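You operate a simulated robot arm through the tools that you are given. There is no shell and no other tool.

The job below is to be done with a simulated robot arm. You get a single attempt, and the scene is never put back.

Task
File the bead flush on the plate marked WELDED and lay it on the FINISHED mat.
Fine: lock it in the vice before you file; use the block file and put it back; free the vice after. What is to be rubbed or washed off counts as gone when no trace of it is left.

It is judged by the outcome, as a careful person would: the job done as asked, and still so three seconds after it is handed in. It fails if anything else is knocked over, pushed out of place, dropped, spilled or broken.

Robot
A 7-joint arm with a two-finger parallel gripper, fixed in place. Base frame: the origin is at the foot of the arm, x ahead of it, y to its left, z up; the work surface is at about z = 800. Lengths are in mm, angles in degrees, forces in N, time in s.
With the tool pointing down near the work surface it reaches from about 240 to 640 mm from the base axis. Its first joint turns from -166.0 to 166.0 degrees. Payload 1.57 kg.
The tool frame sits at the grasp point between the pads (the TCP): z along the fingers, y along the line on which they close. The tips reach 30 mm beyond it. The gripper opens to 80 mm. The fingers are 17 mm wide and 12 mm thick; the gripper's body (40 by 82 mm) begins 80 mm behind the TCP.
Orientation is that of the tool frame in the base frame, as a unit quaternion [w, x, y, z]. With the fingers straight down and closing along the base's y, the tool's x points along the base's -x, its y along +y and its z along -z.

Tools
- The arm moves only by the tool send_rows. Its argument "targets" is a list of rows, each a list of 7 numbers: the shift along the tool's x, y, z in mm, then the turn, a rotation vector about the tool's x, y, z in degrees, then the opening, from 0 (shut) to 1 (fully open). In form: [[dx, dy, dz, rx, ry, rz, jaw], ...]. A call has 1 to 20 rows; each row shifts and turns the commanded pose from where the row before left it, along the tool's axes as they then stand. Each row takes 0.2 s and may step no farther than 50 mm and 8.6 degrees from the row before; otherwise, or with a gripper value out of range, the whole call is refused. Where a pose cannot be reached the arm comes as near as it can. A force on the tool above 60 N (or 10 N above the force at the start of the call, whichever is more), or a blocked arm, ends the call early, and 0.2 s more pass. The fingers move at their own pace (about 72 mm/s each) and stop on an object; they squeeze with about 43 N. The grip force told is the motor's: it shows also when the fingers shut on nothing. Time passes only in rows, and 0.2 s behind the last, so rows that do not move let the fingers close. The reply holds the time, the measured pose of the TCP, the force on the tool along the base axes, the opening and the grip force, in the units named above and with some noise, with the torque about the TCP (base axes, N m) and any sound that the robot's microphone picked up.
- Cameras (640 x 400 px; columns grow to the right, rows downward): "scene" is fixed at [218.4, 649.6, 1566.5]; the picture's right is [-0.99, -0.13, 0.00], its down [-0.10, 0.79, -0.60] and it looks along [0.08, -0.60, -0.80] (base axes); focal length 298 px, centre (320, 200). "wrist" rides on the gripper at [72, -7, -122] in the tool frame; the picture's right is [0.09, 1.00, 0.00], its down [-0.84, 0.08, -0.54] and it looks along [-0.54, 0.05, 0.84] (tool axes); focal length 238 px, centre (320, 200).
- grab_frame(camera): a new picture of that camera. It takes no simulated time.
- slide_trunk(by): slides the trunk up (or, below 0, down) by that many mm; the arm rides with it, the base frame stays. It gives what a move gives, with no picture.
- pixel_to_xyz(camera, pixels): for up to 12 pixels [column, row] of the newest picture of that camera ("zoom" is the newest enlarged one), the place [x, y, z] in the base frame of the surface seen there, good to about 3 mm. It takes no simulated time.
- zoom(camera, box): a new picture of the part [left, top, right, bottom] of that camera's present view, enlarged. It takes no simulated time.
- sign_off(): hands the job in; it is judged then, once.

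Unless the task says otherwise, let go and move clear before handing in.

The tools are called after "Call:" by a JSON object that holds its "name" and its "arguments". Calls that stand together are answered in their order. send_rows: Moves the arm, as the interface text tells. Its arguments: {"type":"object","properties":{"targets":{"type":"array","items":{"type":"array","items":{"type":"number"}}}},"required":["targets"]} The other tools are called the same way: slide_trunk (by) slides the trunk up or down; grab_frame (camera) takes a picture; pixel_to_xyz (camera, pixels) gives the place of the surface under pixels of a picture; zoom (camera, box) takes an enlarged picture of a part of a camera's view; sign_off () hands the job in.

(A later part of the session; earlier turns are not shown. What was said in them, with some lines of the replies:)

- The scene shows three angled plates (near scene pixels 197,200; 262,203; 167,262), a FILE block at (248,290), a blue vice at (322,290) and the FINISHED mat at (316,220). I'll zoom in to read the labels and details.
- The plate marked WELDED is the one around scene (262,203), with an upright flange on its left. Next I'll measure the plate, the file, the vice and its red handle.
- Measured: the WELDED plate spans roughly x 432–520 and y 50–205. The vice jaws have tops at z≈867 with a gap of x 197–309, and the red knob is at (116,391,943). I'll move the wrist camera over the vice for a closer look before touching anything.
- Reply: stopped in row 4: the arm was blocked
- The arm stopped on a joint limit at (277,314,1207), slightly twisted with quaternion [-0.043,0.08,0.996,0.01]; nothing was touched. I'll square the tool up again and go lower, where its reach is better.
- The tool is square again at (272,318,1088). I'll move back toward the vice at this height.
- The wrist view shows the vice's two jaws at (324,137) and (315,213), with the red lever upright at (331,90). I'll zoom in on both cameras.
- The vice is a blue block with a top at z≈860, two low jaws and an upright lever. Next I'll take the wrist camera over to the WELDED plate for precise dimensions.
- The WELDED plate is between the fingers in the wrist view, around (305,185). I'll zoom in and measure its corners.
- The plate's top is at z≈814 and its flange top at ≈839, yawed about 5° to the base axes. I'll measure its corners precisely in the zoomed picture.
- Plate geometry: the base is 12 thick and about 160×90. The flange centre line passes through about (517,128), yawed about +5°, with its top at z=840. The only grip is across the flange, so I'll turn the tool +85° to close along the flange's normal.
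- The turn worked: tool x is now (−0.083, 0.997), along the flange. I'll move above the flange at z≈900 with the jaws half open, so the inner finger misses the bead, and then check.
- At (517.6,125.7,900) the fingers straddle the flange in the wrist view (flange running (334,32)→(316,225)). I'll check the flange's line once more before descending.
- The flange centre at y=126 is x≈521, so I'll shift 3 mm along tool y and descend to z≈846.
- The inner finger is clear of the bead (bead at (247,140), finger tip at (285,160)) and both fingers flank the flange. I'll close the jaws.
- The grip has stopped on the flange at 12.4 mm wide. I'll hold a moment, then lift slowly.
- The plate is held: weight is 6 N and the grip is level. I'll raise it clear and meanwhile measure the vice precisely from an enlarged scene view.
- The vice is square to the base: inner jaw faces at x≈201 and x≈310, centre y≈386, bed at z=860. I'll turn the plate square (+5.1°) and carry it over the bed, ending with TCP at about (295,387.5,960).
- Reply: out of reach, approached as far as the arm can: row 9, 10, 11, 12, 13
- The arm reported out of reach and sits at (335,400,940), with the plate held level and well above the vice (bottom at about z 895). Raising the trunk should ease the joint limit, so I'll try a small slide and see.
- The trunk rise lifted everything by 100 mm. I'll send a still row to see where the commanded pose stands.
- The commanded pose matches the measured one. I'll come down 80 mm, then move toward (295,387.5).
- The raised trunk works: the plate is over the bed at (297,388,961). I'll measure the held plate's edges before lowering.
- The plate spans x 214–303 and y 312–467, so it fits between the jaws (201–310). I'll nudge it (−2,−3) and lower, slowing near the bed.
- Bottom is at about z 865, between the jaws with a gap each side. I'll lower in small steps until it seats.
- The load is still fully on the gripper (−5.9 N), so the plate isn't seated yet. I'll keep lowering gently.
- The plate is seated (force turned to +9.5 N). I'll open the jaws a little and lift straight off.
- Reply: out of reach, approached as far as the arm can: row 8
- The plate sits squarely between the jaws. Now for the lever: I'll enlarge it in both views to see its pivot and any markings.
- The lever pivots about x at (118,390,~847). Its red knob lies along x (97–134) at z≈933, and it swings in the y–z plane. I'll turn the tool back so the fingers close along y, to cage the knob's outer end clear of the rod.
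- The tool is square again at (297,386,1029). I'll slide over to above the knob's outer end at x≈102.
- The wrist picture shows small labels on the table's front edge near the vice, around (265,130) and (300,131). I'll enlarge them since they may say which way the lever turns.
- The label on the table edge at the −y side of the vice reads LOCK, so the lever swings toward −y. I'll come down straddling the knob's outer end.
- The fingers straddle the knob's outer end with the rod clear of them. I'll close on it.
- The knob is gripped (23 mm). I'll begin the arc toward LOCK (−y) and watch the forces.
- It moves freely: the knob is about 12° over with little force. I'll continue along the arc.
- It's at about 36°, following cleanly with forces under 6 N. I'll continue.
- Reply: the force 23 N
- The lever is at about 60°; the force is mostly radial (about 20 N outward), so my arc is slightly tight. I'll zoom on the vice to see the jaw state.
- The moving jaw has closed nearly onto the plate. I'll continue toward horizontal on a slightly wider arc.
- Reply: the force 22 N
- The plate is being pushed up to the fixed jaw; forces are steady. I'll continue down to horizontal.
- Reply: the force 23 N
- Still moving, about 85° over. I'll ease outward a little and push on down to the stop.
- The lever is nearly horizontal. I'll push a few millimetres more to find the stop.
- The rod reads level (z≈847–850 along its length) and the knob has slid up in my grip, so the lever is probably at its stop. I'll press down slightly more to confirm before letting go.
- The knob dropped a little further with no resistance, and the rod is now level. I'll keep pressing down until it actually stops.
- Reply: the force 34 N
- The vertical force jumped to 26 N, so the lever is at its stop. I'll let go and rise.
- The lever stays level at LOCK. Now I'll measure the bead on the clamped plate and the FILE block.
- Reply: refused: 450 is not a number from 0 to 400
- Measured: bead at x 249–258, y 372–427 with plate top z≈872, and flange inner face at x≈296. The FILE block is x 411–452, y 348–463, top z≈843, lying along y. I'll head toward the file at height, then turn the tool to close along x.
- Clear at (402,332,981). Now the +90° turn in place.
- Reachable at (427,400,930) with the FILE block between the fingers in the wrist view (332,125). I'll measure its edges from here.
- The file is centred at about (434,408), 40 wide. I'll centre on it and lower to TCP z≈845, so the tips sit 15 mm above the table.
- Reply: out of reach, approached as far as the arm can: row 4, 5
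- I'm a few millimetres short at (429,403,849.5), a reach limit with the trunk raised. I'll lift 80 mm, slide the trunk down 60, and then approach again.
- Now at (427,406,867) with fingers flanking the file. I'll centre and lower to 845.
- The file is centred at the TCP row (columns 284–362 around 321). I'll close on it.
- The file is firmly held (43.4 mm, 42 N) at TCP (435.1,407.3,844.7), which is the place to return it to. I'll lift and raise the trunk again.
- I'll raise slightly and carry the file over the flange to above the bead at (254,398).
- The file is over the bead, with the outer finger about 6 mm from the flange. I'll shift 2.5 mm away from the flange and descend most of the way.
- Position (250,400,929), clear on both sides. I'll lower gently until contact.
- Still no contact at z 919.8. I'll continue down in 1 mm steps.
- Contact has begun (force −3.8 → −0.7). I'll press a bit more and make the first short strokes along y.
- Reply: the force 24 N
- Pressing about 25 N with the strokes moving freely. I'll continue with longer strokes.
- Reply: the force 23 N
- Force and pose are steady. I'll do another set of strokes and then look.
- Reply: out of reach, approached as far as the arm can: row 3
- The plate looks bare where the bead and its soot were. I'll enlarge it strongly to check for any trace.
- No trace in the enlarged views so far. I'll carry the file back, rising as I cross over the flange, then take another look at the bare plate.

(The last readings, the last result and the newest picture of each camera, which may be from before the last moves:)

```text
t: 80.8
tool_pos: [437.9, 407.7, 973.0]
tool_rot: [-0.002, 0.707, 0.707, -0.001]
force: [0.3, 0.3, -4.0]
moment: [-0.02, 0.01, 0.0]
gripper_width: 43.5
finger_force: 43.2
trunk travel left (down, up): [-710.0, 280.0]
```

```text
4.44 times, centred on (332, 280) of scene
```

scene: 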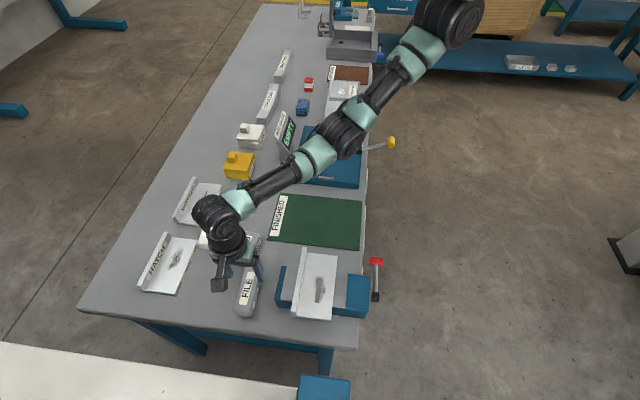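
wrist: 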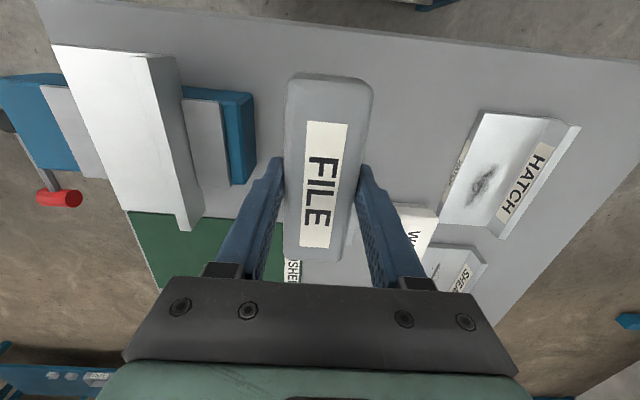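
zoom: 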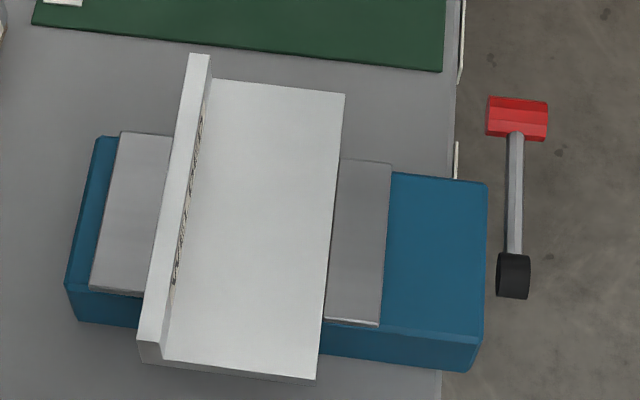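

The whole plate face looks clean from the scene camera. I'll enlarge both views of it once more before returning the file.

Call:
{"name": "zoom", "arguments": {"camera": "wrist", "box": [40, 30, 210, 240]}}

Call:
{"name": "zoom", "arguments": {"camera": "scene", "box": [316, 255, 364, 325]}}

Call:
{"name": "zoom", "arguments": {"camera": "scene", "box": [318, 258, 358, 298]}}

```text
1.90 times, centred on (125, 135) of wrist
```

zoom: 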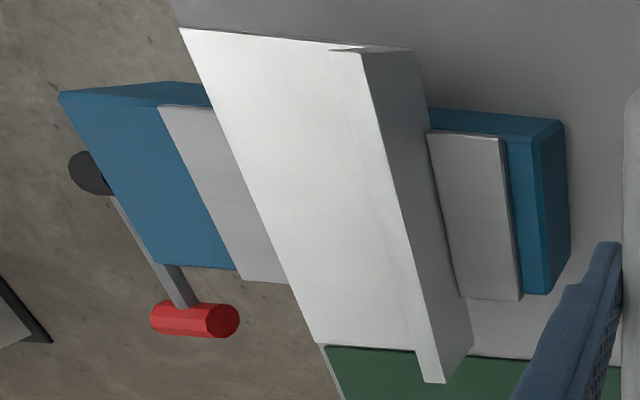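

```text
5.71 times, centred on (340, 290) of scene
```

zoom: 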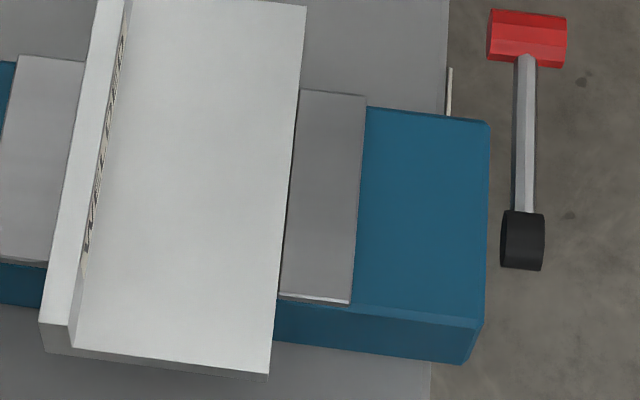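

```text
10.00 times, centred on (338, 278) of scene
```

zoom: 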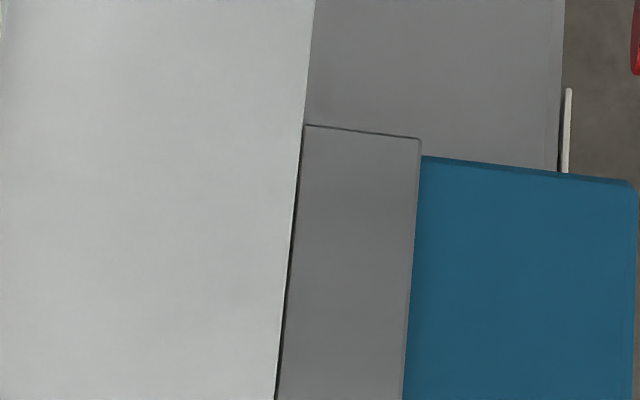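

No trace of the bead is left. Now I'll return the file: trunk down 70 to regain reach, then lower to the recorded spot (435,407.3).

Call:
{"name": "slide_trunk", "arguments": {"by": -70}}

Call:
{"name": "send_rows", "arguments": {"targets": [[0, -1, 15, 0, 0, 0, 0.4], [0, 0, 15, 0, 0, 0, 0.4], [0, 0, 15, 0, 0, 0, 0.4], [0, 0, 0, 0, 0, 0, 0.4]]}}

Call:
{"name": "grab_frame", "arguments": {"camera": "wrist"}}

```text
t: 81.9
tool_pos: [437.9, 408.7, 903.4]
tool_rot: [-0.001, 0.707, 0.707, 0.001]
force: [0.0, 0.6, -4.4]
moment: [0.0, 0.0, -0.02]
gripper_width: 43.7
finger_force: 42.7
trunk travel left (down, up): [-640.0, 350.0]
```

```text
t: 82.9
tool_pos: [434.9, 408.0, 857.8]
tool_rot: [-0.002, 0.707, 0.708, -0.001]
force: [-0.6, -0.3, -2.9]
moment: [-0.01, 0.04, -0.03]
gripper_width: 43.7
finger_force: 43.3
trunk travel left (down, up): [-640.0, 350.0]
```

```text
taken
```

wrist: 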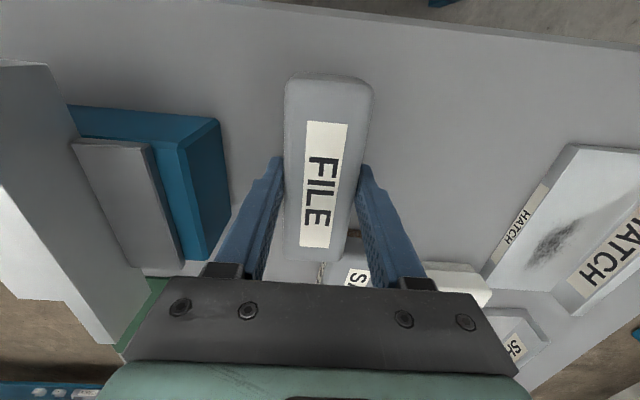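

Position matches the pick-up spot at (434.9,408.0). I'll lower the last ~13 mm gently.

Call:
{"name": "send_rows", "arguments": {"targets": [[0, 0, 5, 0, 0, 0, 0.4], [0, 0, 4, 0, 0, 0, 0.4], [0, 0, 2, 0, 0, 0, 0.4], [0, 0, 1, 0, 0, 0, 0.4], [0, 0, 0, 0, 0, 0, 0.4]]}}

```text
t: 84.1
tool_pos: [436.6, 408.5, 848.3]
tool_rot: [-0.002, 0.707, 0.707, -0.001]
force: [0.3, -0.9, -3.5]
moment: [0.01, -0.06, -0.03]
gripper_width: 43.5
finger_force: 43.0
trunk travel left (down, up): [-640.0, 350.0]
```

Call:
{"name": "send_rows", "arguments": {"targets": [[0, 0, 1, 0, 0, 0, 0.4], [0, 0, 1, 0, 0, 0, 0.4], [0, 0, 1, 0, 0, 0, 0.4], [0, 0, 0, 0, 0, 0, 0.4]]}}

```text
t: 85.1
tool_pos: [435.8, 407.7, 844.3]
tool_rot: [-0.002, 0.707, 0.707, 0.0]
force: [-0.8, -0.1, -4.6]
moment: [-0.01, 0.0, -0.01]
gripper_width: 43.4
finger_force: 43.2
trunk travel left (down, up): [-640.0, 350.0]
```

The file is still hanging free (−4.6 N). I'll keep going in 1 mm steps.

Call:
{"name": "send_rows", "arguments": {"targets": [[0, 0, 0.8, 0, 0, 0, 0.4], [0, 0, 0.7, 0, 0, 0, 0.4], [0, 0, 0, 0, 0, 0, 0.4]]}}

```text
t: 85.9
tool_pos: [436.4, 409.6, 841.9]
tool_rot: [-0.002, 0.707, 0.708, -0.001]
force: [-0.1, -0.5, -3.7]
moment: [0.0, 0.0, 0.03]
gripper_width: 43.1
finger_force: 43.2
trunk travel left (down, up): [-640.0, 350.0]
```

Call:
{"name": "send_rows", "arguments": {"targets": [[0, 0, 0.8, 0, 0, 0, 0.4], [0, 0, 0.7, 0, 0, 0, 0.4], [0, 0, 0, 0, 0, 0, 0.4]]}}

Call:
{"name": "zoom", "arguments": {"camera": "scene", "box": [210, 245, 290, 325]}}

```text
t: 86.7
tool_pos: [435.6, 409.2, 841.8]
tool_rot: [-0.001, 0.707, 0.707, 0.001]
force: [-0.3, 0.8, 7.0]
moment: [-0.59, -0.02, -0.05]
gripper_width: 43.6
finger_force: 43.6
trunk travel left (down, up): [-640.0, 350.0]
```

```text
5.00 times, centred on (250, 285) of scene
```

zoom: 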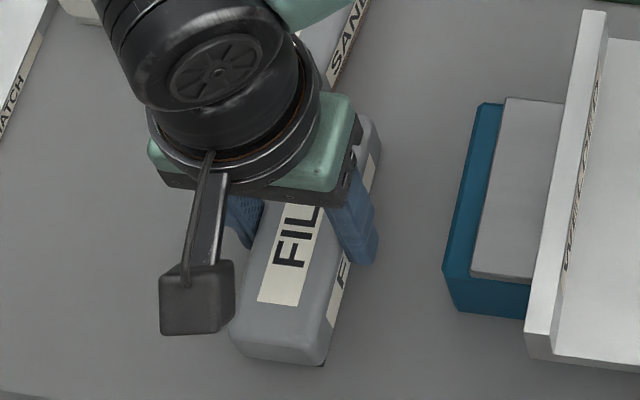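

The file is on the table (force now +7 N). I'll open and rise straight up.

Call:
{"name": "send_rows", "arguments": {"targets": [[0, 0, -0.5, 0, 0, 0, 0.6], [0, 0, 0, 0, 0, 0, 0.75], [0, 0, 0, 0, 0, 0, 0.8], [0, 0, 0, 0, 0, 0, 0.8], [0, 0, -15, 0, 0, 0, 0.8], [0, 0, -25, 0, 0, 0, 0.8], [0, 0, -25, 0, 0, 0, 0.8], [0, 0, -25, 0, 0, 0, 0.8], [0, 0, 0, 0, 0, 0, 0.8]]}}

Call:
{"name": "grab_frame", "arguments": {"camera": "wrist"}}

Call:
{"name": "pixel_to_xyz", "arguments": {"camera": "wrist", "pixels": [[320, 130]]}}

```text
t: 88.7
tool_pos: [436.4, 408.6, 929.5]
tool_rot: [-0.001, 0.706, 0.708, 0.0]
force: [-0.1, -0.5, 0.9]
moment: [0.01, -0.01, 0.01]
gripper_width: 63.8
finger_force: 0.0
trunk travel left (down, up): [-640.0, 350.0]
```

```text
taken
```

wrist: 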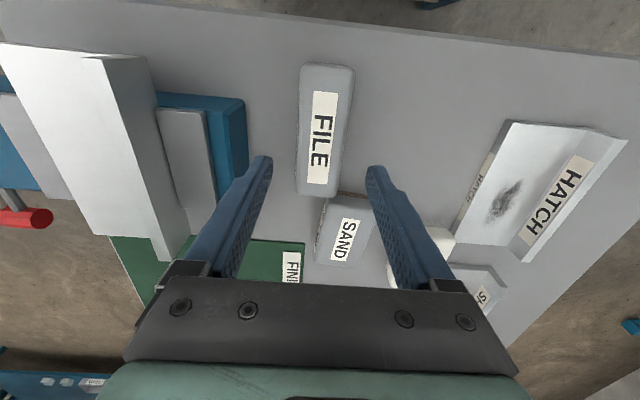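

```text
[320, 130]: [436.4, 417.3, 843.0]
```

The FILE block stands back in its place (top z 843). Now to free the vice: trunk up 60, then retrace to the lever.

Call:
{"name": "slide_trunk", "arguments": {"by": 60}}

Call:
{"name": "send_rows", "arguments": {"targets": [[-19, -8, 0, 0, 0, 0, 0.6], [-19, -8, 0, 0, 0, 0, 0.6], [-19, -8, 0, 0, 0, 0, 0.6], [-19, -8, 0, 0, 0, 0, 0.6], [0, 0, 0, 0, 0, -8.2, 0.6], [0, 0, 0, 0, 0, -8.2, 0.6], [0, 0, 0, 0, 0, -8.2, 0.6], [0, 0, 0, 0, 0, -8.2, 0.6], [0, 0, 0, 0, 0, -8.2, 0.6], [0, 0, 0, 0, 0, -8.2, 0.6], [0, 0, 0, 0, 0, -8.2, 0.6], [0, 0, 0, 0, 0, -8.2, 0.6], [0, 0, 0, 0, 0, -8.2, 0.6], [0, 0, 0, 0, 0, -8.2, 0.6], [0, 0, 0, 0, 0, -8, 0.6], [0, 0, 0, 0, 0, 0, 0.6]]}}

```text
t: 89.7
tool_pos: [436.1, 406.8, 989.9]
tool_rot: [-0.001, 0.707, 0.707, 0.0]
force: [0.3, 0.2, -0.2]
moment: [-0.01, 0.0, 0.02]
gripper_width: 64.1
finger_force: 0.2
trunk travel left (down, up): [-700.0, 290.0]
```

```text
t: 93.1
tool_pos: [403.3, 331.7, 988.7]
tool_rot: [-0.002, -0.001, 1.0, 0.001]
force: [0.5, -0.4, 0.6]
moment: [0.01, 0.0, 0.02]
gripper_width: 48.1
finger_force: 0.0
trunk travel left (down, up): [-700.0, 290.0]
```

Turned at (403,332,989). I'll travel over to above the knob.

Call:
{"name": "send_rows", "arguments": {"targets": [[25, -3.5, 0, 0, 0, 0, 0.6], [25, -3.5, 0, 0, 0, 0, 0.6], [25, -3.5, 0, 0, 0, 0, 0.6], [25, -3.5, 0, 0, 0, 0, 0.6], [25, -3.5, 0, 0, 0, 0, 0.6], [25, -3.5, 0, 0, 0, 0, 0.6], [25, -3.5, 0, 0, 0, 0, 0.6], [25, -3.5, 0, 0, 0, 0, 0.6], [25, -3.5, 0, 0, 0, 0, 0.6], [25, -3.5, 0, 0, 0, 0, 0.6], [25, -3.5, 0, 0, 0, 0, 0.6], [25, -3, 0, 0, 0, 0, 0.6], [2, 0, 0, 0, 0, 0, 0.6], [0, 0, 0, 0, 0, 0, 0.6]]}}

Call:
{"name": "grab_frame", "arguments": {"camera": "wrist"}}

Call:
{"name": "pixel_to_xyz", "arguments": {"camera": "wrist", "pixels": [[317, 125], [310, 140], [325, 140], [317, 150], [345, 140]]}}

```text
t: 96.1
tool_pos: [100.7, 290.7, 988.6]
tool_rot: [-0.001, 0.0, 1.0, 0.001]
force: [0.2, -0.6, -0.2]
moment: [-0.01, 0.0, -0.01]
gripper_width: 48.2
finger_force: 0.1
trunk travel left (down, up): [-700.0, 290.0]
```

```text
taken
```

wrist: 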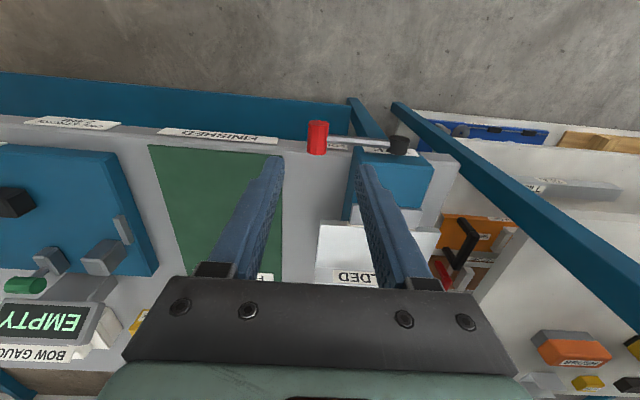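

```text
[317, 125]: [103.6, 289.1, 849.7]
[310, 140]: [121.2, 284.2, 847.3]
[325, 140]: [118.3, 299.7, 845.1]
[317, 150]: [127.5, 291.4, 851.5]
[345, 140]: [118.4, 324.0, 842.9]
```

The knob is at y≈291, top z≈851. I'll descend straddling its outer end and grip.

Call:
{"name": "send_rows", "arguments": {"targets": [[0, 0, 30, 0, 0, 0, 0.6], [0, 0, 30, 0, 0, 0, 0.6], [0, 0, 30, 0, 0, 0, 0.6], [0, 0, 30, 0, 0, 0, 0.6], [0, 0, 15, 0, 0, 0, 0.6], [0, 0, 9, 0, 0, 0, 0.6], [0, 0, 0, 0, 0, 0, 0.6]]}}

Call:
{"name": "grab_frame", "arguments": {"camera": "wrist"}}

```text
t: 97.7
tool_pos: [103.0, 290.3, 846.5]
tool_rot: [0.0, 0.0, 1.0, 0.001]
force: [-0.4, -0.2, 0.5]
moment: [0.01, 0.0, 0.02]
gripper_width: 47.9
finger_force: 0.1
trunk travel left (down, up): [-700.0, 290.0]
```

```text
taken
```

wrist: 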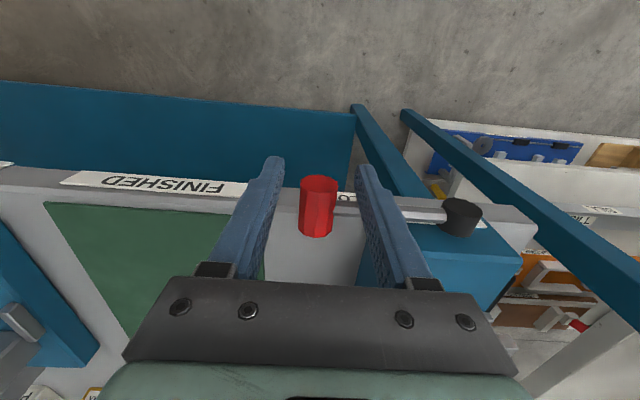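

Call:
{"name": "send_rows", "arguments": {"targets": [[1.5, 0, 5, 0, 0, 0, 0.6], [0, 0, 0, 0, 0, 0, 0.4], [0, 0, 0, 0, 0, 0, 0.3], [0, 0, 0, 0, 0, 0, 0.2], [0, 0, 0, 0, 0, 0, 0.2], [0, 0, 0, 0, 0, 0, 0.2]]}}

```text
t: 99.1
tool_pos: [101.0, 288.7, 842.0]
tool_rot: [-0.001, 0.001, 1.0, 0.0]
force: [-0.6, -3.0, 0.0]
moment: [-0.02, 0.04, -0.02]
gripper_width: 22.4
finger_force: 34.9
trunk travel left (down, up): [-700.0, 290.0]
```

The knob is gripped again (22 mm). I'll swing the lever back up along a 95 mm arc, watching the first part.

Call:
{"name": "send_rows", "arguments": {"targets": [[0, 0.2, -5, 0, 0, 0, 0.2], [0, 0.3, -4.9, 0, 0, 0, 0.2], [0, 0.7, -4.9, 0, 0, 0, 0.2], [0, 0.9, -4.9, 0, 0, 0, 0.2], [0, 0, 0, 0, 0, 0, 0.2]]}}

Call:
{"name": "zoom", "arguments": {"camera": "scene", "box": [264, 235, 408, 325]}}

```text
t: 100.3
tool_pos: [99.6, 290.9, 861.6]
tool_rot: [-0.002, 0.0, 1.0, 0.001]
force: [-3.3, -10.4, -2.3]
moment: [-0.38, 0.28, 0.04]
gripper_width: 22.9
finger_force: 35.6
trunk travel left (down, up): [-700.0, 290.0]
```

```text
4.44 times, centred on (336, 280) of scene
```

zoom: 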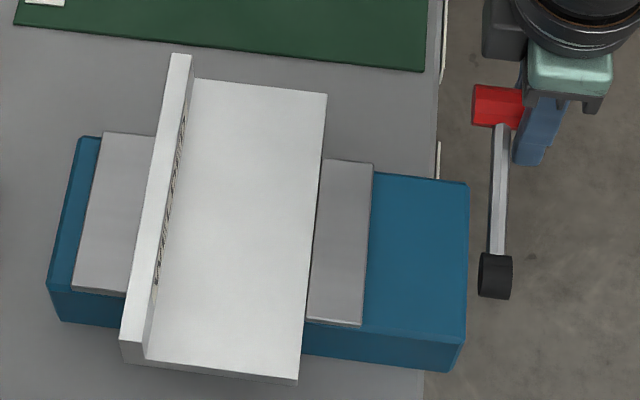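

The lever is coming up with light force. I'll continue along the arc.

Call:
{"name": "send_rows", "arguments": {"targets": [[0, 2.5, -9.6, 0, 0, 0, 0.2], [0, 3.5, -9.3, 0, 0, 0, 0.2], [0, 4.5, -8.9, 0, 0, 0, 0.2], [0, 5.4, -8.3, 0, 0, 0, 0.2], [0, 0, 0, 0, 0, 0, 0.2]]}}

```text
t: 101.5
tool_pos: [101.0, 306.9, 900.5]
tool_rot: [0.001, 0.0, 1.0, -0.001]
force: [2.4, -23.9, 17.1]
moment: [-0.07, 0.27, -0.15]
gripper_width: 22.4
finger_force: 35.2
trunk travel left (down, up): [-700.0, 290.0]
```

Some outward radial force (about 28 N); I'll widen the arc slightly and go on.

Call:
{"name": "send_rows", "arguments": {"targets": [[0, 2.2, -4.6, 0, 0, 0, 0.2], [0, 3, -4.2, 0, 0, 0, 0.2], [0, 6.5, -7.2, 0, 0, 0, 0.2], [0, 7.3, -6.6, 0, 0, 0, 0.2], [0, 0, 0, 0, 0, 0, 0.2]]}}

Call:
{"name": "zoom", "arguments": {"camera": "scene", "box": [264, 235, 408, 325]}}

```text
t: 102.7
tool_pos: [100.4, 328.1, 921.4]
tool_rot: [0.0, -0.001, 1.0, 0.003]
force: [1.7, -9.1, 8.6]
moment: [-0.18, -0.68, -0.19]
gripper_width: 23.0
finger_force: 35.4
trunk travel left (down, up): [-700.0, 290.0]
```

```text
4.44 times, centred on (336, 280) of scene
```

zoom: 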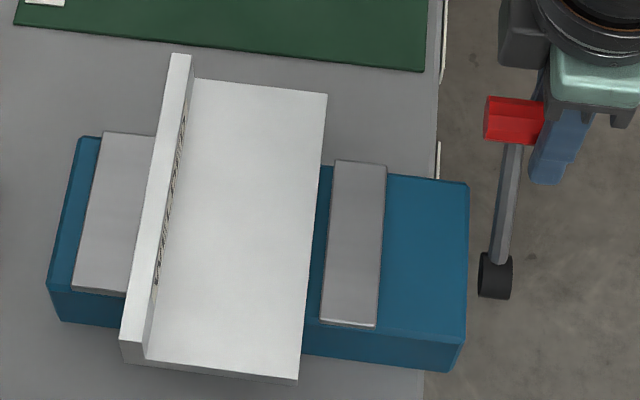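

The jaw is backing off the plate. I'll continue to upright.

Call:
{"name": "send_rows", "arguments": {"targets": [[0, 5.4, -3.9, 0, 0, 0, 0.2], [0, 5.6, -3.5, 0, 0, 0, 0.2], [0, 8.8, -4.5, 0, 0, 0, 0.2], [0, 9.3, -3.5, 0, 0, 0, 0.2], [0, 9.6, -2.5, 0, 0, 0, 0.2], [0, 0, 0, 0, 0, 0, 0.2]]}}

```text
t: 104.1
tool_pos: [100.6, 365.2, 937.7]
tool_rot: [-0.002, 0.0, 1.0, 0.002]
force: [4.1, -6.8, 5.3]
moment: [-0.47, 0.17, 0.08]
gripper_width: 22.5
finger_force: 35.6
trunk travel left (down, up): [-700.0, 290.0]
```

Call:
{"name": "send_rows", "arguments": {"targets": [[0, 9.8, -1.5, 0, 0, 0, 0.2], [0, 7, -0.5, 0, 0, 0, 0.2], [0, 4, 0, 0, 0, 0, 0.2], [0, 0, 0, 0, 0, 0, 0.2]]}}

Call:
{"name": "zoom", "arguments": {"camera": "scene", "box": [264, 235, 408, 325]}}

```text
t: 105.1
tool_pos: [100.5, 385.9, 939.5]
tool_rot: [-0.002, -0.001, 1.0, 0.0]
force: [-1.4, -13.7, 2.0]
moment: [-0.13, -0.31, 0.05]
gripper_width: 23.1
finger_force: 35.7
trunk travel left (down, up): [-700.0, 290.0]
```

```text
4.44 times, centred on (336, 280) of scene
```

zoom: 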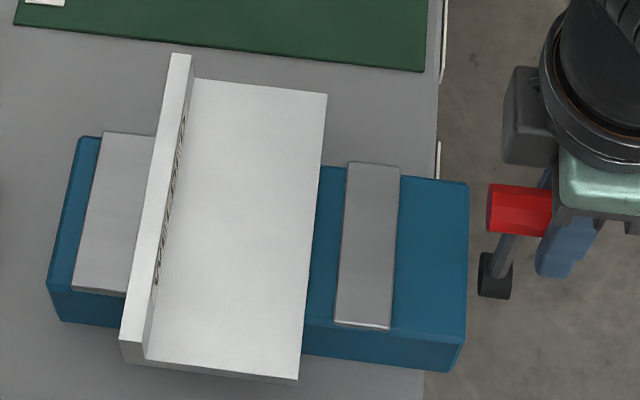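

The lever is upright against its stop and the jaw is fully open. I'll release and rise.

Call:
{"name": "send_rows", "arguments": {"targets": [[0, 0, 0, 0, 0, 0, 0.4], [0, 0, 0, 0, 0, 0, 0.6], [0, 0, 0, 0, 0, 0, 0.6], [0, 0, -20, 0, 0, 0, 0.6], [0, 0, -25, 0, 0, 0, 0.6], [0, 0, -25, 0, 0, 0, 0.6], [0, 0, 0, 0, 0, 0, 0.6]]}}

Call:
{"name": "grab_frame", "arguments": {"camera": "scene"}}

Call:
{"name": "zoom", "arguments": {"camera": "scene", "box": [264, 235, 408, 325]}}

```text
t: 106.7
tool_pos: [102.6, 386.2, 1008.5]
tool_rot: [-0.001, 0.0, 1.0, 0.001]
force: [-0.2, -0.4, -0.2]
moment: [0.0, 0.02, -0.02]
gripper_width: 47.9
finger_force: 0.0
trunk travel left (down, up): [-700.0, 290.0]
```

```text
taken
```

scene: 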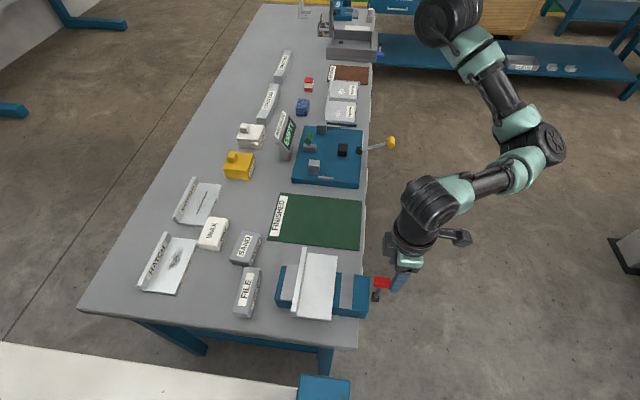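

```text
4.44 times, centred on (336, 280) of scene
```

zoom: 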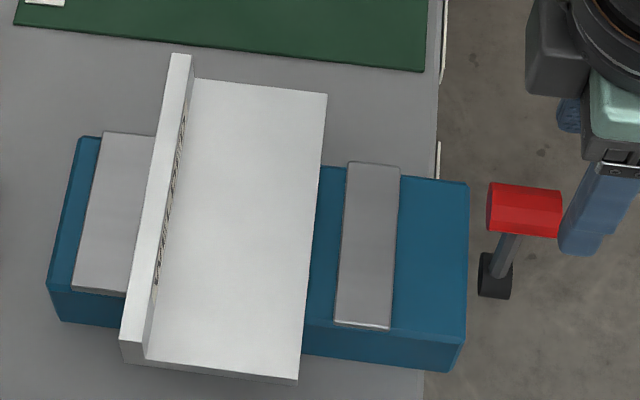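

The vice is free: jaw retracted, lever upright. I'll go above the plate's flange (about (301,384)) and turn the tool to grip it.

Call:
{"name": "send_rows", "arguments": {"targets": [[-25, 0, 0, 0, 0, 0, 0.5], [-25, 0, 0, 0, 0, 0, 0.5], [-25, 0, 0, 0, 0, 0, 0.5], [-25, 0, 0, 0, 0, 0, 0.5], [-25, 0, 0, 0, 0, 0, 0.5], [-25, 0, 0, 0, 0, 0, 0.5], [-25, 0, 5, 0, 0, 0, 0.5], [-24, 0, 15, 0, 0, 0, 0.5], [0, 0, 0, 0, 0, 0, 0.5]]}}

Call:
{"name": "send_rows", "arguments": {"targets": [[0, 0, 0, 0, 0, 8.2, 0.4], [0, 0, 0, 0, 0, 8.2, 0.4], [0, 0, 0, 0, 0, 8.2, 0.4], [0, 0, 0, 0, 0, 8.2, 0.4], [0, 0, 0, 0, 0, 8.2, 0.4], [0, 0, 0, 0, 0, 8.2, 0.4], [0, 0, 0, 0, 0, 8.2, 0.4], [0, 0, 0, 0, 0, 8.2, 0.4], [0, 0, 0, 0, 0, 8.2, 0.4], [0, 0, 0, 0, 0, 8.2, 0.4], [0, 0, 0, 0, 0, 8, 0.4], [0, 0, 0, 0, 0, 0, 0.4]]}}

Call:
{"name": "grab_frame", "arguments": {"camera": "wrist"}}

```text
t: 108.7
tool_pos: [298.9, 388.3, 990.5]
tool_rot: [-0.001, 0.0, 1.0, 0.001]
force: [-1.1, 0.7, 0.4]
moment: [0.01, 0.0, 0.02]
gripper_width: 40.2
finger_force: 0.1
trunk travel left (down, up): [-700.0, 290.0]
```

```text
t: 111.3
tool_pos: [300.1, 386.1, 988.9]
tool_rot: [-0.001, 0.708, 0.706, 0.0]
force: [-1.1, -0.2, -0.2]
moment: [-0.03, -0.01, -0.02]
gripper_width: 32.0
finger_force: 0.0
trunk travel left (down, up): [-700.0, 290.0]
```

```text
taken
```

wrist: 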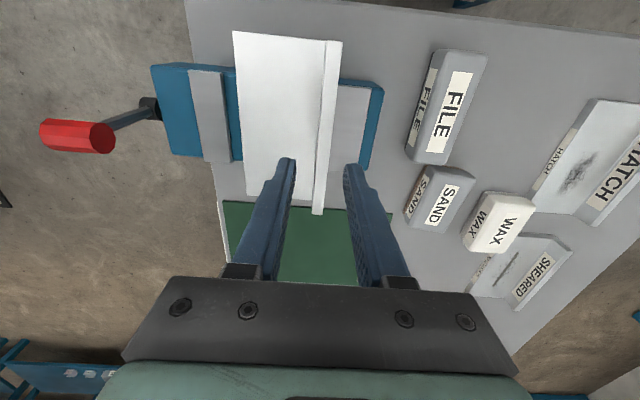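

In position at (300,386,989) with the flange between the fingers. I'll measure the flange line once more.

Call:
{"name": "pixel_to_xyz", "arguments": {"camera": "wrist", "pixels": [[334, 45], [330, 90], [326, 130], [321, 180], [318, 205], [326, 45], [341, 45], [236, 40], [250, 190]]}}

Call:
{"name": "zoom", "arguments": {"camera": "wrist", "box": [200, 20, 400, 220]}}

```text
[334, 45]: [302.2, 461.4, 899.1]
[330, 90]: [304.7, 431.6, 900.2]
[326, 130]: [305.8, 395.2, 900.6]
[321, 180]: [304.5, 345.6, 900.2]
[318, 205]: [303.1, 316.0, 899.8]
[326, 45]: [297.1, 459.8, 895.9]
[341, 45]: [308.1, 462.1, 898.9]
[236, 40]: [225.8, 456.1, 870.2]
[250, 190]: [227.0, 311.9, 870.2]
```

```text
2.00 times, centred on (300, 120) of wrist
```

zoom: 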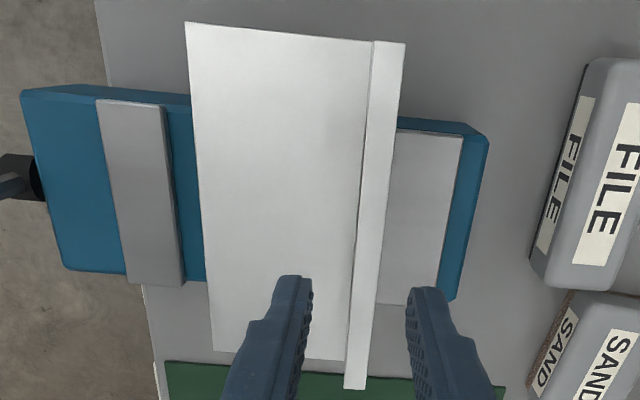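

The flange centre is at x≈304, y 306–462, square. I'll shift 3.5 mm in x and descend to z≈905.

Call:
{"name": "send_rows", "arguments": {"targets": [[-1, 3.5, 15, 0, 0, 0, 0.4], [0, 0, 20, 0, 0, 0, 0.4], [0, 0, 20, 0, 0, 0, 0.4], [0, 0, 18, 0, 0, 0, 0.4], [0, 0, 10, 0, 0, 0, 0.4], [0, 0, 0, 0, 0, 0, 0.4]]}}

Call:
{"name": "grab_frame", "arguments": {"camera": "wrist"}}

```text
t: 112.7
tool_pos: [303.5, 385.8, 907.9]
tool_rot: [-0.002, 0.707, 0.707, 0.0]
force: [0.6, -0.3, 0.2]
moment: [-0.03, 0.0, -0.01]
gripper_width: 31.9
finger_force: 0.1
trunk travel left (down, up): [-700.0, 290.0]
```

```text
taken
```

wrist: 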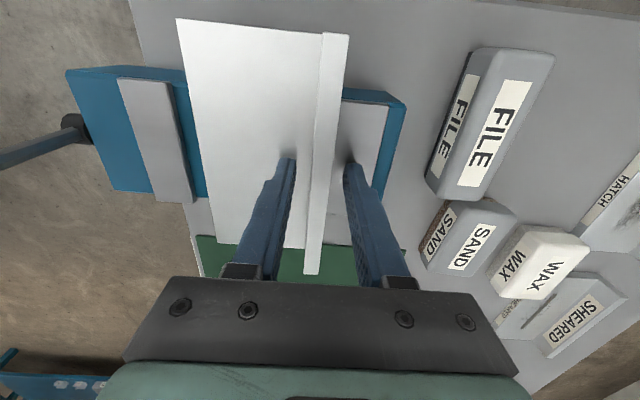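

Well centred at (303.5,386,908). I'll drop 2 mm and close.

Call:
{"name": "send_rows", "arguments": {"targets": [[0, 0, 2, 0, 0, 0, 0.4], [0, 0, 0, 0, 0, 0, 0.2], [0, 0, 0, 0, 0, 0, 0.1], [0, 0, 0, 0, 0, 0, 0], [0, 0, 0, 0, 0, 0, 0], [0, 0, 0, 0, 0, 0, 0]]}}

Call:
{"name": "send_rows", "arguments": {"targets": [[0, 0, -2, 0, 0, 0, 0], [0, 0, -6, 0, 0, 0, 0], [0, 0, -10, 0, 0, 0, 0], [0, 0, -15, 0, 0, 0, 0], [0, 0, 0, 0, 0, 0, 0]]}}

Call:
{"name": "grab_frame", "arguments": {"camera": "wrist"}}

Call:
{"name": "zoom", "arguments": {"camera": "scene", "box": [264, 175, 408, 325]}}

```text
t: 114.1
tool_pos: [303.9, 385.6, 903.1]
tool_rot: [-0.001, 0.707, 0.707, 0.001]
force: [1.8, 1.0, 0.1]
moment: [0.31, -0.22, -0.03]
gripper_width: 11.7
finger_force: 28.7
trunk travel left (down, up): [-700.0, 290.0]
```

```text
t: 115.3
tool_pos: [301.0, 385.6, 936.5]
tool_rot: [-0.003, 0.707, 0.707, -0.001]
force: [0.6, 0.1, -6.9]
moment: [0.01, -0.2, 0.02]
gripper_width: 11.8
finger_force: 28.9
trunk travel left (down, up): [-700.0, 290.0]
```

```text
taken
```

wrist: 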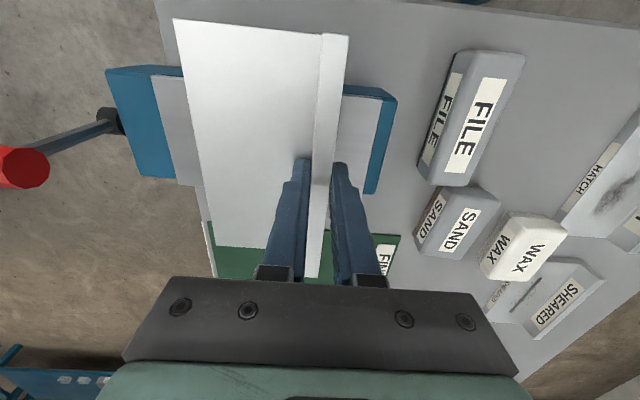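

```text
2.67 times, centred on (336, 250) of scene
```

zoom: 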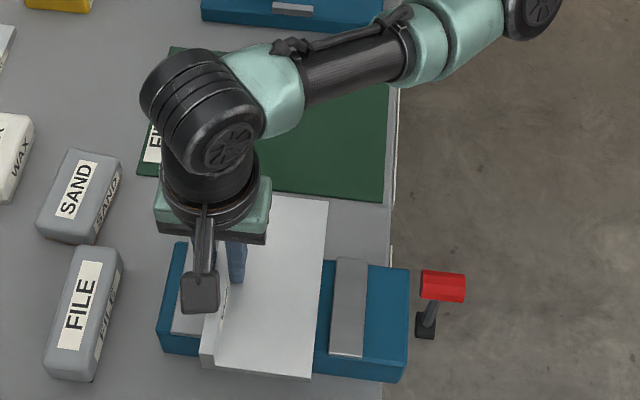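

The plate is lifted (−6.9 N) and clear of the jaws. I'll carry it toward the mat at height, to about (350,280,960), then turn it 90° so its long side runs along the mat's length with generous margins.

Call:
{"name": "send_rows", "arguments": {"targets": [[-4, 3, -8, 0, 0, 0, 0], [-14, 8, -8, 0, 0, 0, 0], [-18, 8, -8, 0, 0, 0, 0], [-18, 8, 0, 0, 0, 0, 0], [-18, 8, 0, 0, 0, 0, 0], [-18, 8, 0, 0, 0, 0, 0], [-16, 6, 0, 0, 0, 0, 0], [0, 0, 0, 0, 0, 0, 0]]}}

Call:
{"name": "grab_frame", "arguments": {"camera": "wrist"}}

Call:
{"name": "grab_frame", "arguments": {"camera": "scene"}}

```text
t: 117.1
tool_pos: [350.8, 278.8, 960.2]
tool_rot: [-0.001, 0.708, 0.707, 0.0]
force: [0.3, -0.2, -5.9]
moment: [0.03, -0.17, 0.0]
gripper_width: 11.7
finger_force: 28.9
trunk travel left (down, up): [-700.0, 290.0]
```

```text
taken
```

wrist: 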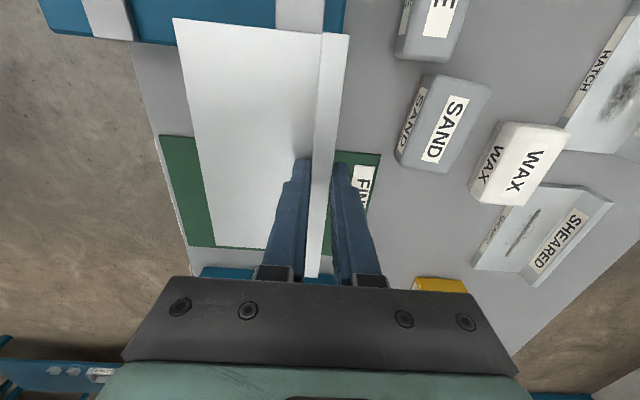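

```text
taken
```

scene: 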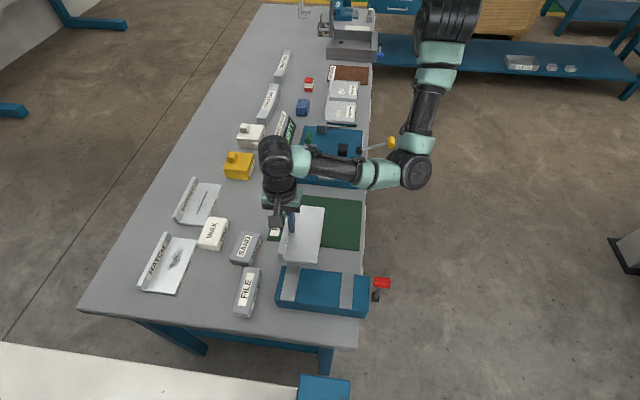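

Holding well at (351,279,960), and the vice is undisturbed in the scene. Now I'll turn −90° in place.

Call:
{"name": "send_rows", "arguments": {"targets": [[0, 0, 0, 0, 0, -6, 0], [0, 0, 0, 0, 0, -6, 0], [0, 0, 0, 0, 0, -6, 0], [0, 0, 0, 0, 0, -6, 0], [0, 0, 0, 0, 0, -6, 0], [0, 0, 0, 0, 0, -6, 0], [0, 0, 0, 0, 0, -6, 0], [0, 0, 0, 0, 0, -6, 0], [0, 0, 0, 0, 0, -6, 0], [0, 0, 0, 0, 0, -6, 0], [0, 0, 0, 0, 0, -6, 0], [0, 0, 0, 0, 0, -6, 0], [0, 0, 0, 0, 0, -6, 0], [0, 0, 0, 0, 0, -6, 0], [0, 0, 0, 0, 0, -6, 0], [0, 0, 0, 0, 0, 0, 0]]}}

Call:
{"name": "grab_frame", "arguments": {"camera": "wrist"}}

Call:
{"name": "grab_frame", "arguments": {"camera": "scene"}}

```text
t: 120.5
tool_pos: [351.7, 280.5, 960.6]
tool_rot: [-0.002, -0.002, 1.0, 0.0]
force: [0.5, -0.1, -6.0]
moment: [0.19, 0.05, -0.02]
gripper_width: 11.8
finger_force: 28.5
trunk travel left (down, up): [-700.0, 290.0]
```

```text
taken
```

wrist: 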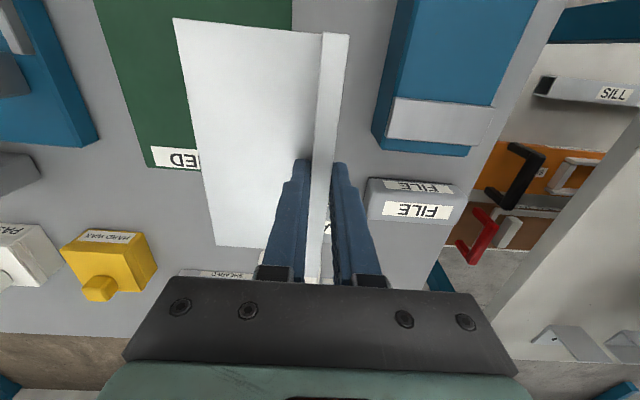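

```text
taken
```

scene: 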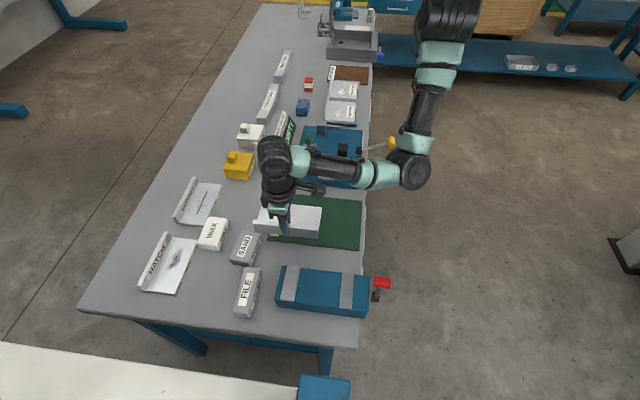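

Turned with the flange now on the +y side. I'll move over the mat to TCP (265,197).

Call:
{"name": "send_rows", "arguments": {"targets": [[14, -14, 0, 0, 0, 0, 0], [18, -17, 0, 0, 0, 0, 0], [18, -18, 0, 0, 0, 0, 0], [18, -18, 0, 0, 0, 0, 0], [18, -17, 0, 0, 0, 0, 0], [0, 0, 0, 0, 0, 0, 0]]}}

Call:
{"name": "grab_frame", "arguments": {"camera": "wrist"}}

Call:
{"name": "grab_frame", "arguments": {"camera": "scene"}}

```text
t: 121.9
tool_pos: [265.1, 196.4, 961.8]
tool_rot: [-0.002, 0.0, 1.0, 0.0]
force: [0.9, 0.1, -4.7]
moment: [0.16, -0.01, 0.02]
gripper_width: 11.7
finger_force: 29.2
trunk travel left (down, up): [-700.0, 290.0]
```

```text
taken
```

wrist: 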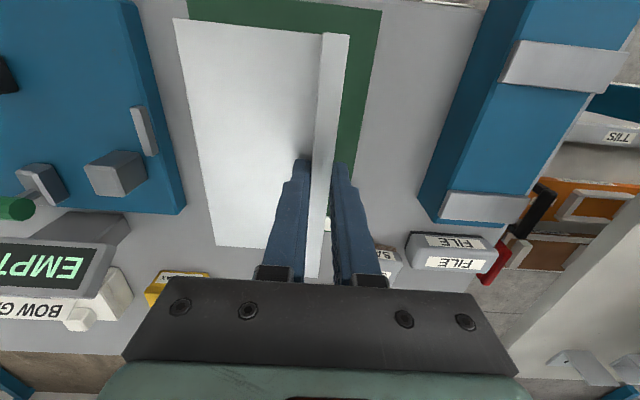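

```text
taken
```

scene: 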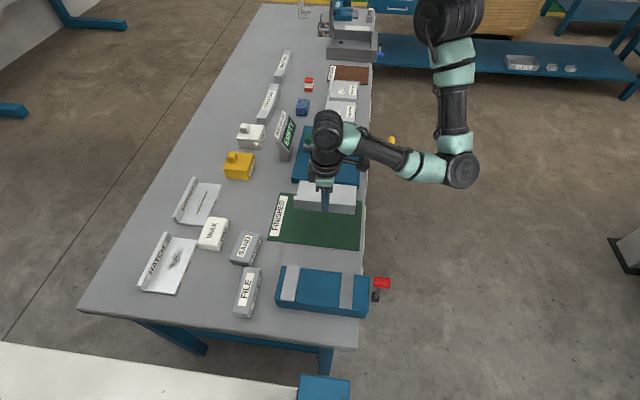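

The plate hangs over the mat. I'll check the mat's visible corners against the plate's position before lowering.

Call:
{"name": "pixel_to_xyz", "arguments": {"camera": "scene", "pixels": [[362, 198], [360, 247], [270, 241], [287, 197], [283, 197], [320, 244], [363, 215]]}}

Call:
{"name": "pixel_to_xyz", "arguments": {"camera": "wrist", "pixels": [[195, 8], [378, 15], [365, 100], [178, 24], [215, 240], [345, 40], [316, 265]]}}

```text
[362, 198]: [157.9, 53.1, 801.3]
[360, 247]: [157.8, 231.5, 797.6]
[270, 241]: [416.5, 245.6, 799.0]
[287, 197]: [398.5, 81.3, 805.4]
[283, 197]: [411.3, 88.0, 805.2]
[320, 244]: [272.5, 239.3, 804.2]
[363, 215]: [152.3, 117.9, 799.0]
```

```text
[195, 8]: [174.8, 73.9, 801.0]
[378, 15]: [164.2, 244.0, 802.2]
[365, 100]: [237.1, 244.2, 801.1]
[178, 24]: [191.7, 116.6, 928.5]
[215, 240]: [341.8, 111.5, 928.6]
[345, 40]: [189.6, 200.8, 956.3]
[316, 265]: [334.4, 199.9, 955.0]
```

The plate (x 187–343, y 112–202) lies well inside the mat (x 158–427, y 70–245). I'll lower it.

Call:
{"name": "send_rows", "arguments": {"targets": [[0, 0, 15, 0, 0, 0, 0], [0, 0, 22, 0, 0, 0, 0], [0, 0, 22, 0, 0, 0, 0], [0, 0, 22, 0, 0, 0, 0], [0, 0, 15, 0, 0, 0, 0], [0, 0, 8, 0, 0, 0, 0], [0, 0, 0, 0, 0, 0, 0]]}}

Call:
{"name": "zoom", "arguments": {"camera": "scene", "box": [250, 165, 378, 265]}}

```text
t: 123.5
tool_pos: [267.6, 197.1, 855.5]
tool_rot: [-0.003, 0.0, 1.0, 0.001]
force: [-0.5, -0.2, -6.1]
moment: [0.17, 0.01, 0.0]
gripper_width: 11.8
finger_force: 29.5
trunk travel left (down, up): [-700.0, 290.0]
```

```text
4.00 times, centred on (314, 215) of scene
```

zoom: 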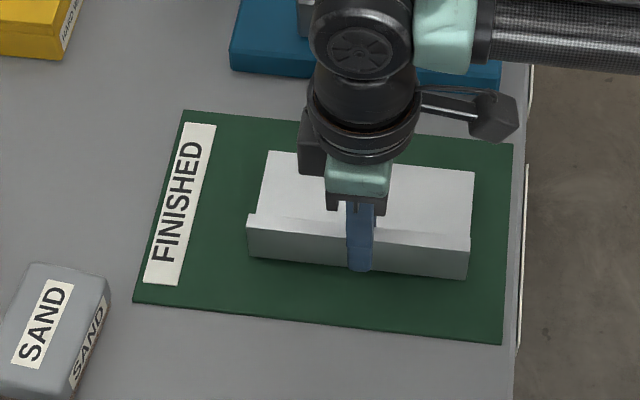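

The plate is just above the mat, well inside it. I'll lower the last few millimetres until it takes the load.

Call:
{"name": "send_rows", "arguments": {"targets": [[0, 0, 2, 0, 0, 0, 0], [0, 0, 2, 0, 0, 0, 0], [0, 0, 1, 0, 0, 0, 0], [0, 0, 0, 0, 0, 0, 0]]}}

```text
t: 124.5
tool_pos: [265.6, 196.4, 851.6]
tool_rot: [-0.002, 0.0, 1.0, 0.002]
force: [0.0, -0.3, -5.3]
moment: [0.17, 0.01, -0.05]
gripper_width: 11.8
finger_force: 28.9
trunk travel left (down, up): [-700.0, 290.0]
```

Call:
{"name": "send_rows", "arguments": {"targets": [[0, 0, 1, 0, 0, 0, 0], [0, 0, 1, 0, 0, 0, 0], [0, 0, 1, 0, 0, 0, 0], [0, 0, 0, 0, 0, 0, 0]]}}

```text
t: 125.5
tool_pos: [266.1, 195.6, 848.2]
tool_rot: [-0.002, 0.0, 1.0, 0.001]
force: [0.1, 0.2, -4.8]
moment: [0.16, 0.02, 0.02]
gripper_width: 11.8
finger_force: 28.6
trunk travel left (down, up): [-700.0, 290.0]
```

Call:
{"name": "send_rows", "arguments": {"targets": [[0, 0, 1, 0, 0, 0, 0], [0, 0, 1, 0, 0, 0, 0], [0, 0, 0, 0, 0, 0, 0]]}}

```text
t: 126.3
tool_pos: [266.7, 196.6, 848.7]
tool_rot: [0.0, 0.001, 1.0, 0.001]
force: [1.8, 0.5, 12.8]
moment: [-0.2, 0.69, -0.03]
gripper_width: 11.6
finger_force: 29.1
trunk travel left (down, up): [-700.0, 290.0]
```

The plate is on the mat (force now +12.8 N). I'll back off the pressure, open a little and rise.

Call:
{"name": "send_rows", "arguments": {"targets": [[0, 0, -1, 0, 0, 0, 0], [0, 0, 0, 0, 0, 0, 0.2], [0, 0, 0, 0, 0, 0, 0.35], [0, 0, 0, 0, 0, 0, 0.4], [0, 0, 0, 0, 0, 0, 0.4], [0, 0, -15, 0, 0, 0, 0.4], [0, 0, -25, 0, 0, 0, 0.4], [0, 0, -30, 0, 0, 0, 0.4], [0, 0, -40, 0, 0, 0, 0.4], [0, 0, 0, 0, 0, 0, 0.4]]}}

Call:
{"name": "grab_frame", "arguments": {"camera": "wrist"}}

Call:
{"name": "grab_frame", "arguments": {"camera": "scene"}}

```text
t: 128.5
tool_pos: [266.1, 194.8, 960.3]
tool_rot: [-0.002, 0.001, 1.0, 0.001]
force: [0.6, -0.6, 0.3]
moment: [-0.01, -0.02, 0.0]
gripper_width: 31.9
finger_force: 0.0
trunk travel left (down, up): [-700.0, 290.0]
```

```text
taken
```

wrist: 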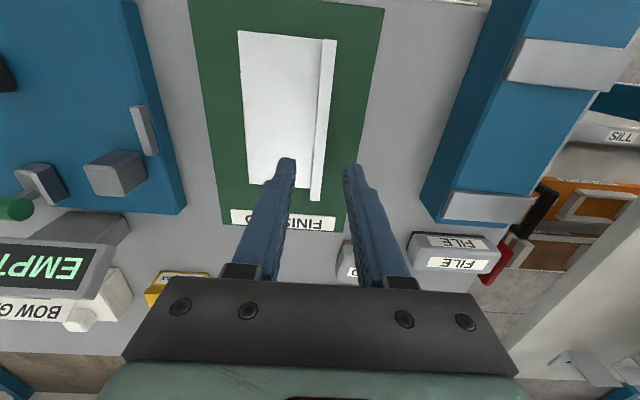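

```text
taken
```

scene: 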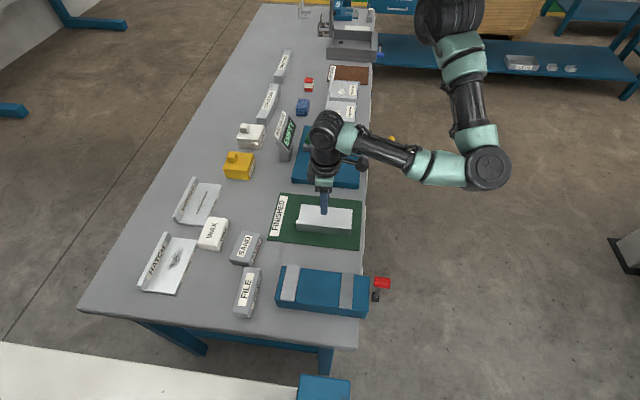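

The plate lies flat on the FINISHED mat. I'll move the arm clear and make a final inspection of the plate face, the file and the vice.

Call:
{"name": "send_rows", "arguments": {"targets": [[0, 0, -20, 0, 0, 0, 0.6], [0, 0, -20, 0, 0, 0, 0.6], [0, -20, -20, 0, 0, 0, 0.6], [0, -20, -20, 0, 0, 0, 0.6], [0, -20, 0, 0, 0, 0, 0.6], [0, -20, 0, 0, 0, 0, 0.6], [0, -20, 0, 0, 0, 0, 0.6], [0, 0, 0, 0, 0, 0, 0.6]]}}

Call:
{"name": "zoom", "arguments": {"camera": "scene", "box": [250, 185, 378, 265]}}

Call:
{"name": "zoom", "arguments": {"camera": "scene", "box": [220, 225, 412, 345]}}

Call:
{"name": "zoom", "arguments": {"camera": "wrist", "box": [200, 0, 520, 200]}}

```text
t: 130.3
tool_pos: [265.3, 95.2, 1037.1]
tool_rot: [0.0, 0.0, 1.0, 0.001]
force: [0.3, 0.1, -0.2]
moment: [-0.03, -0.04, -0.02]
gripper_width: 48.0
finger_force: 0.0
trunk travel left (down, up): [-700.0, 290.0]
```

```text
5.00 times, centred on (314, 225) of scene
```

zoom: 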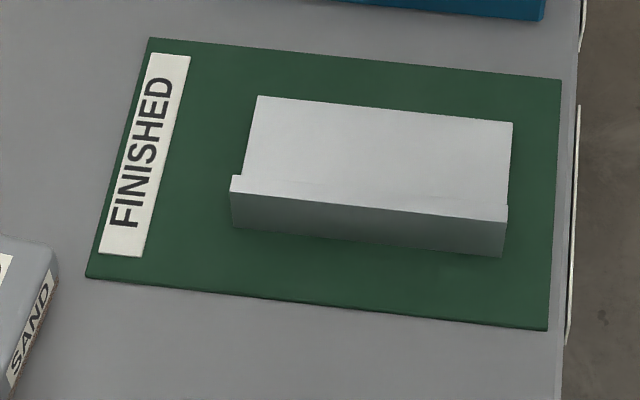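

```text
3.33 times, centred on (316, 285) of scene
```

zoom: 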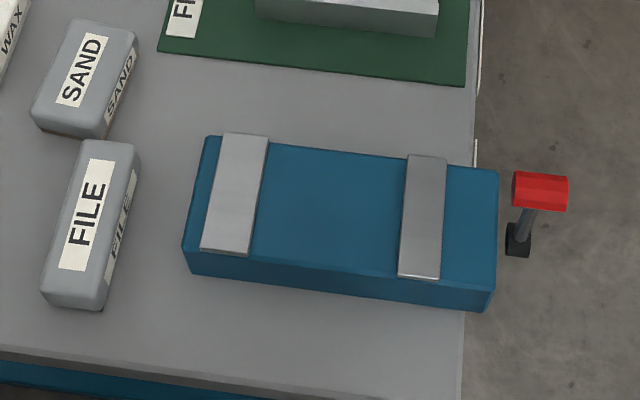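

```text
2.00 times, centred on (360, 100) of wrist
```

zoom: 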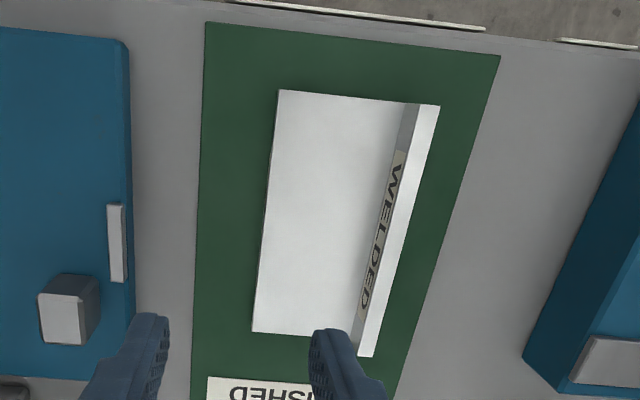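

The final views show the WELDED plate clean and flat on the mat. The FILE block is back within about 3 mm of its original place, the lever is upright as at the start, the jaw is open, and the arm is clear. I'm handing the job in.

Call:
{"name": "sign_off", "arguments": {}}

```text
The job is handed in.
```

The WELDED plate is filed flush and lies flat on the FINISHED mat, well inside its edges. In the enlarged views I could find no trace of the bead or its soot.

- **Vice:** I locked the plate in before filing by swinging the lever to LOCK. I freed it afterwards, so the lever is upright and the jaw is open as at the start.
- **File:** I used the block marked FILE and put it back. It sits about 3 mm from its original spot.
- **Surroundings:** I saw nothing else knocked, moved or dropped, and the arm was clear when I handed in.
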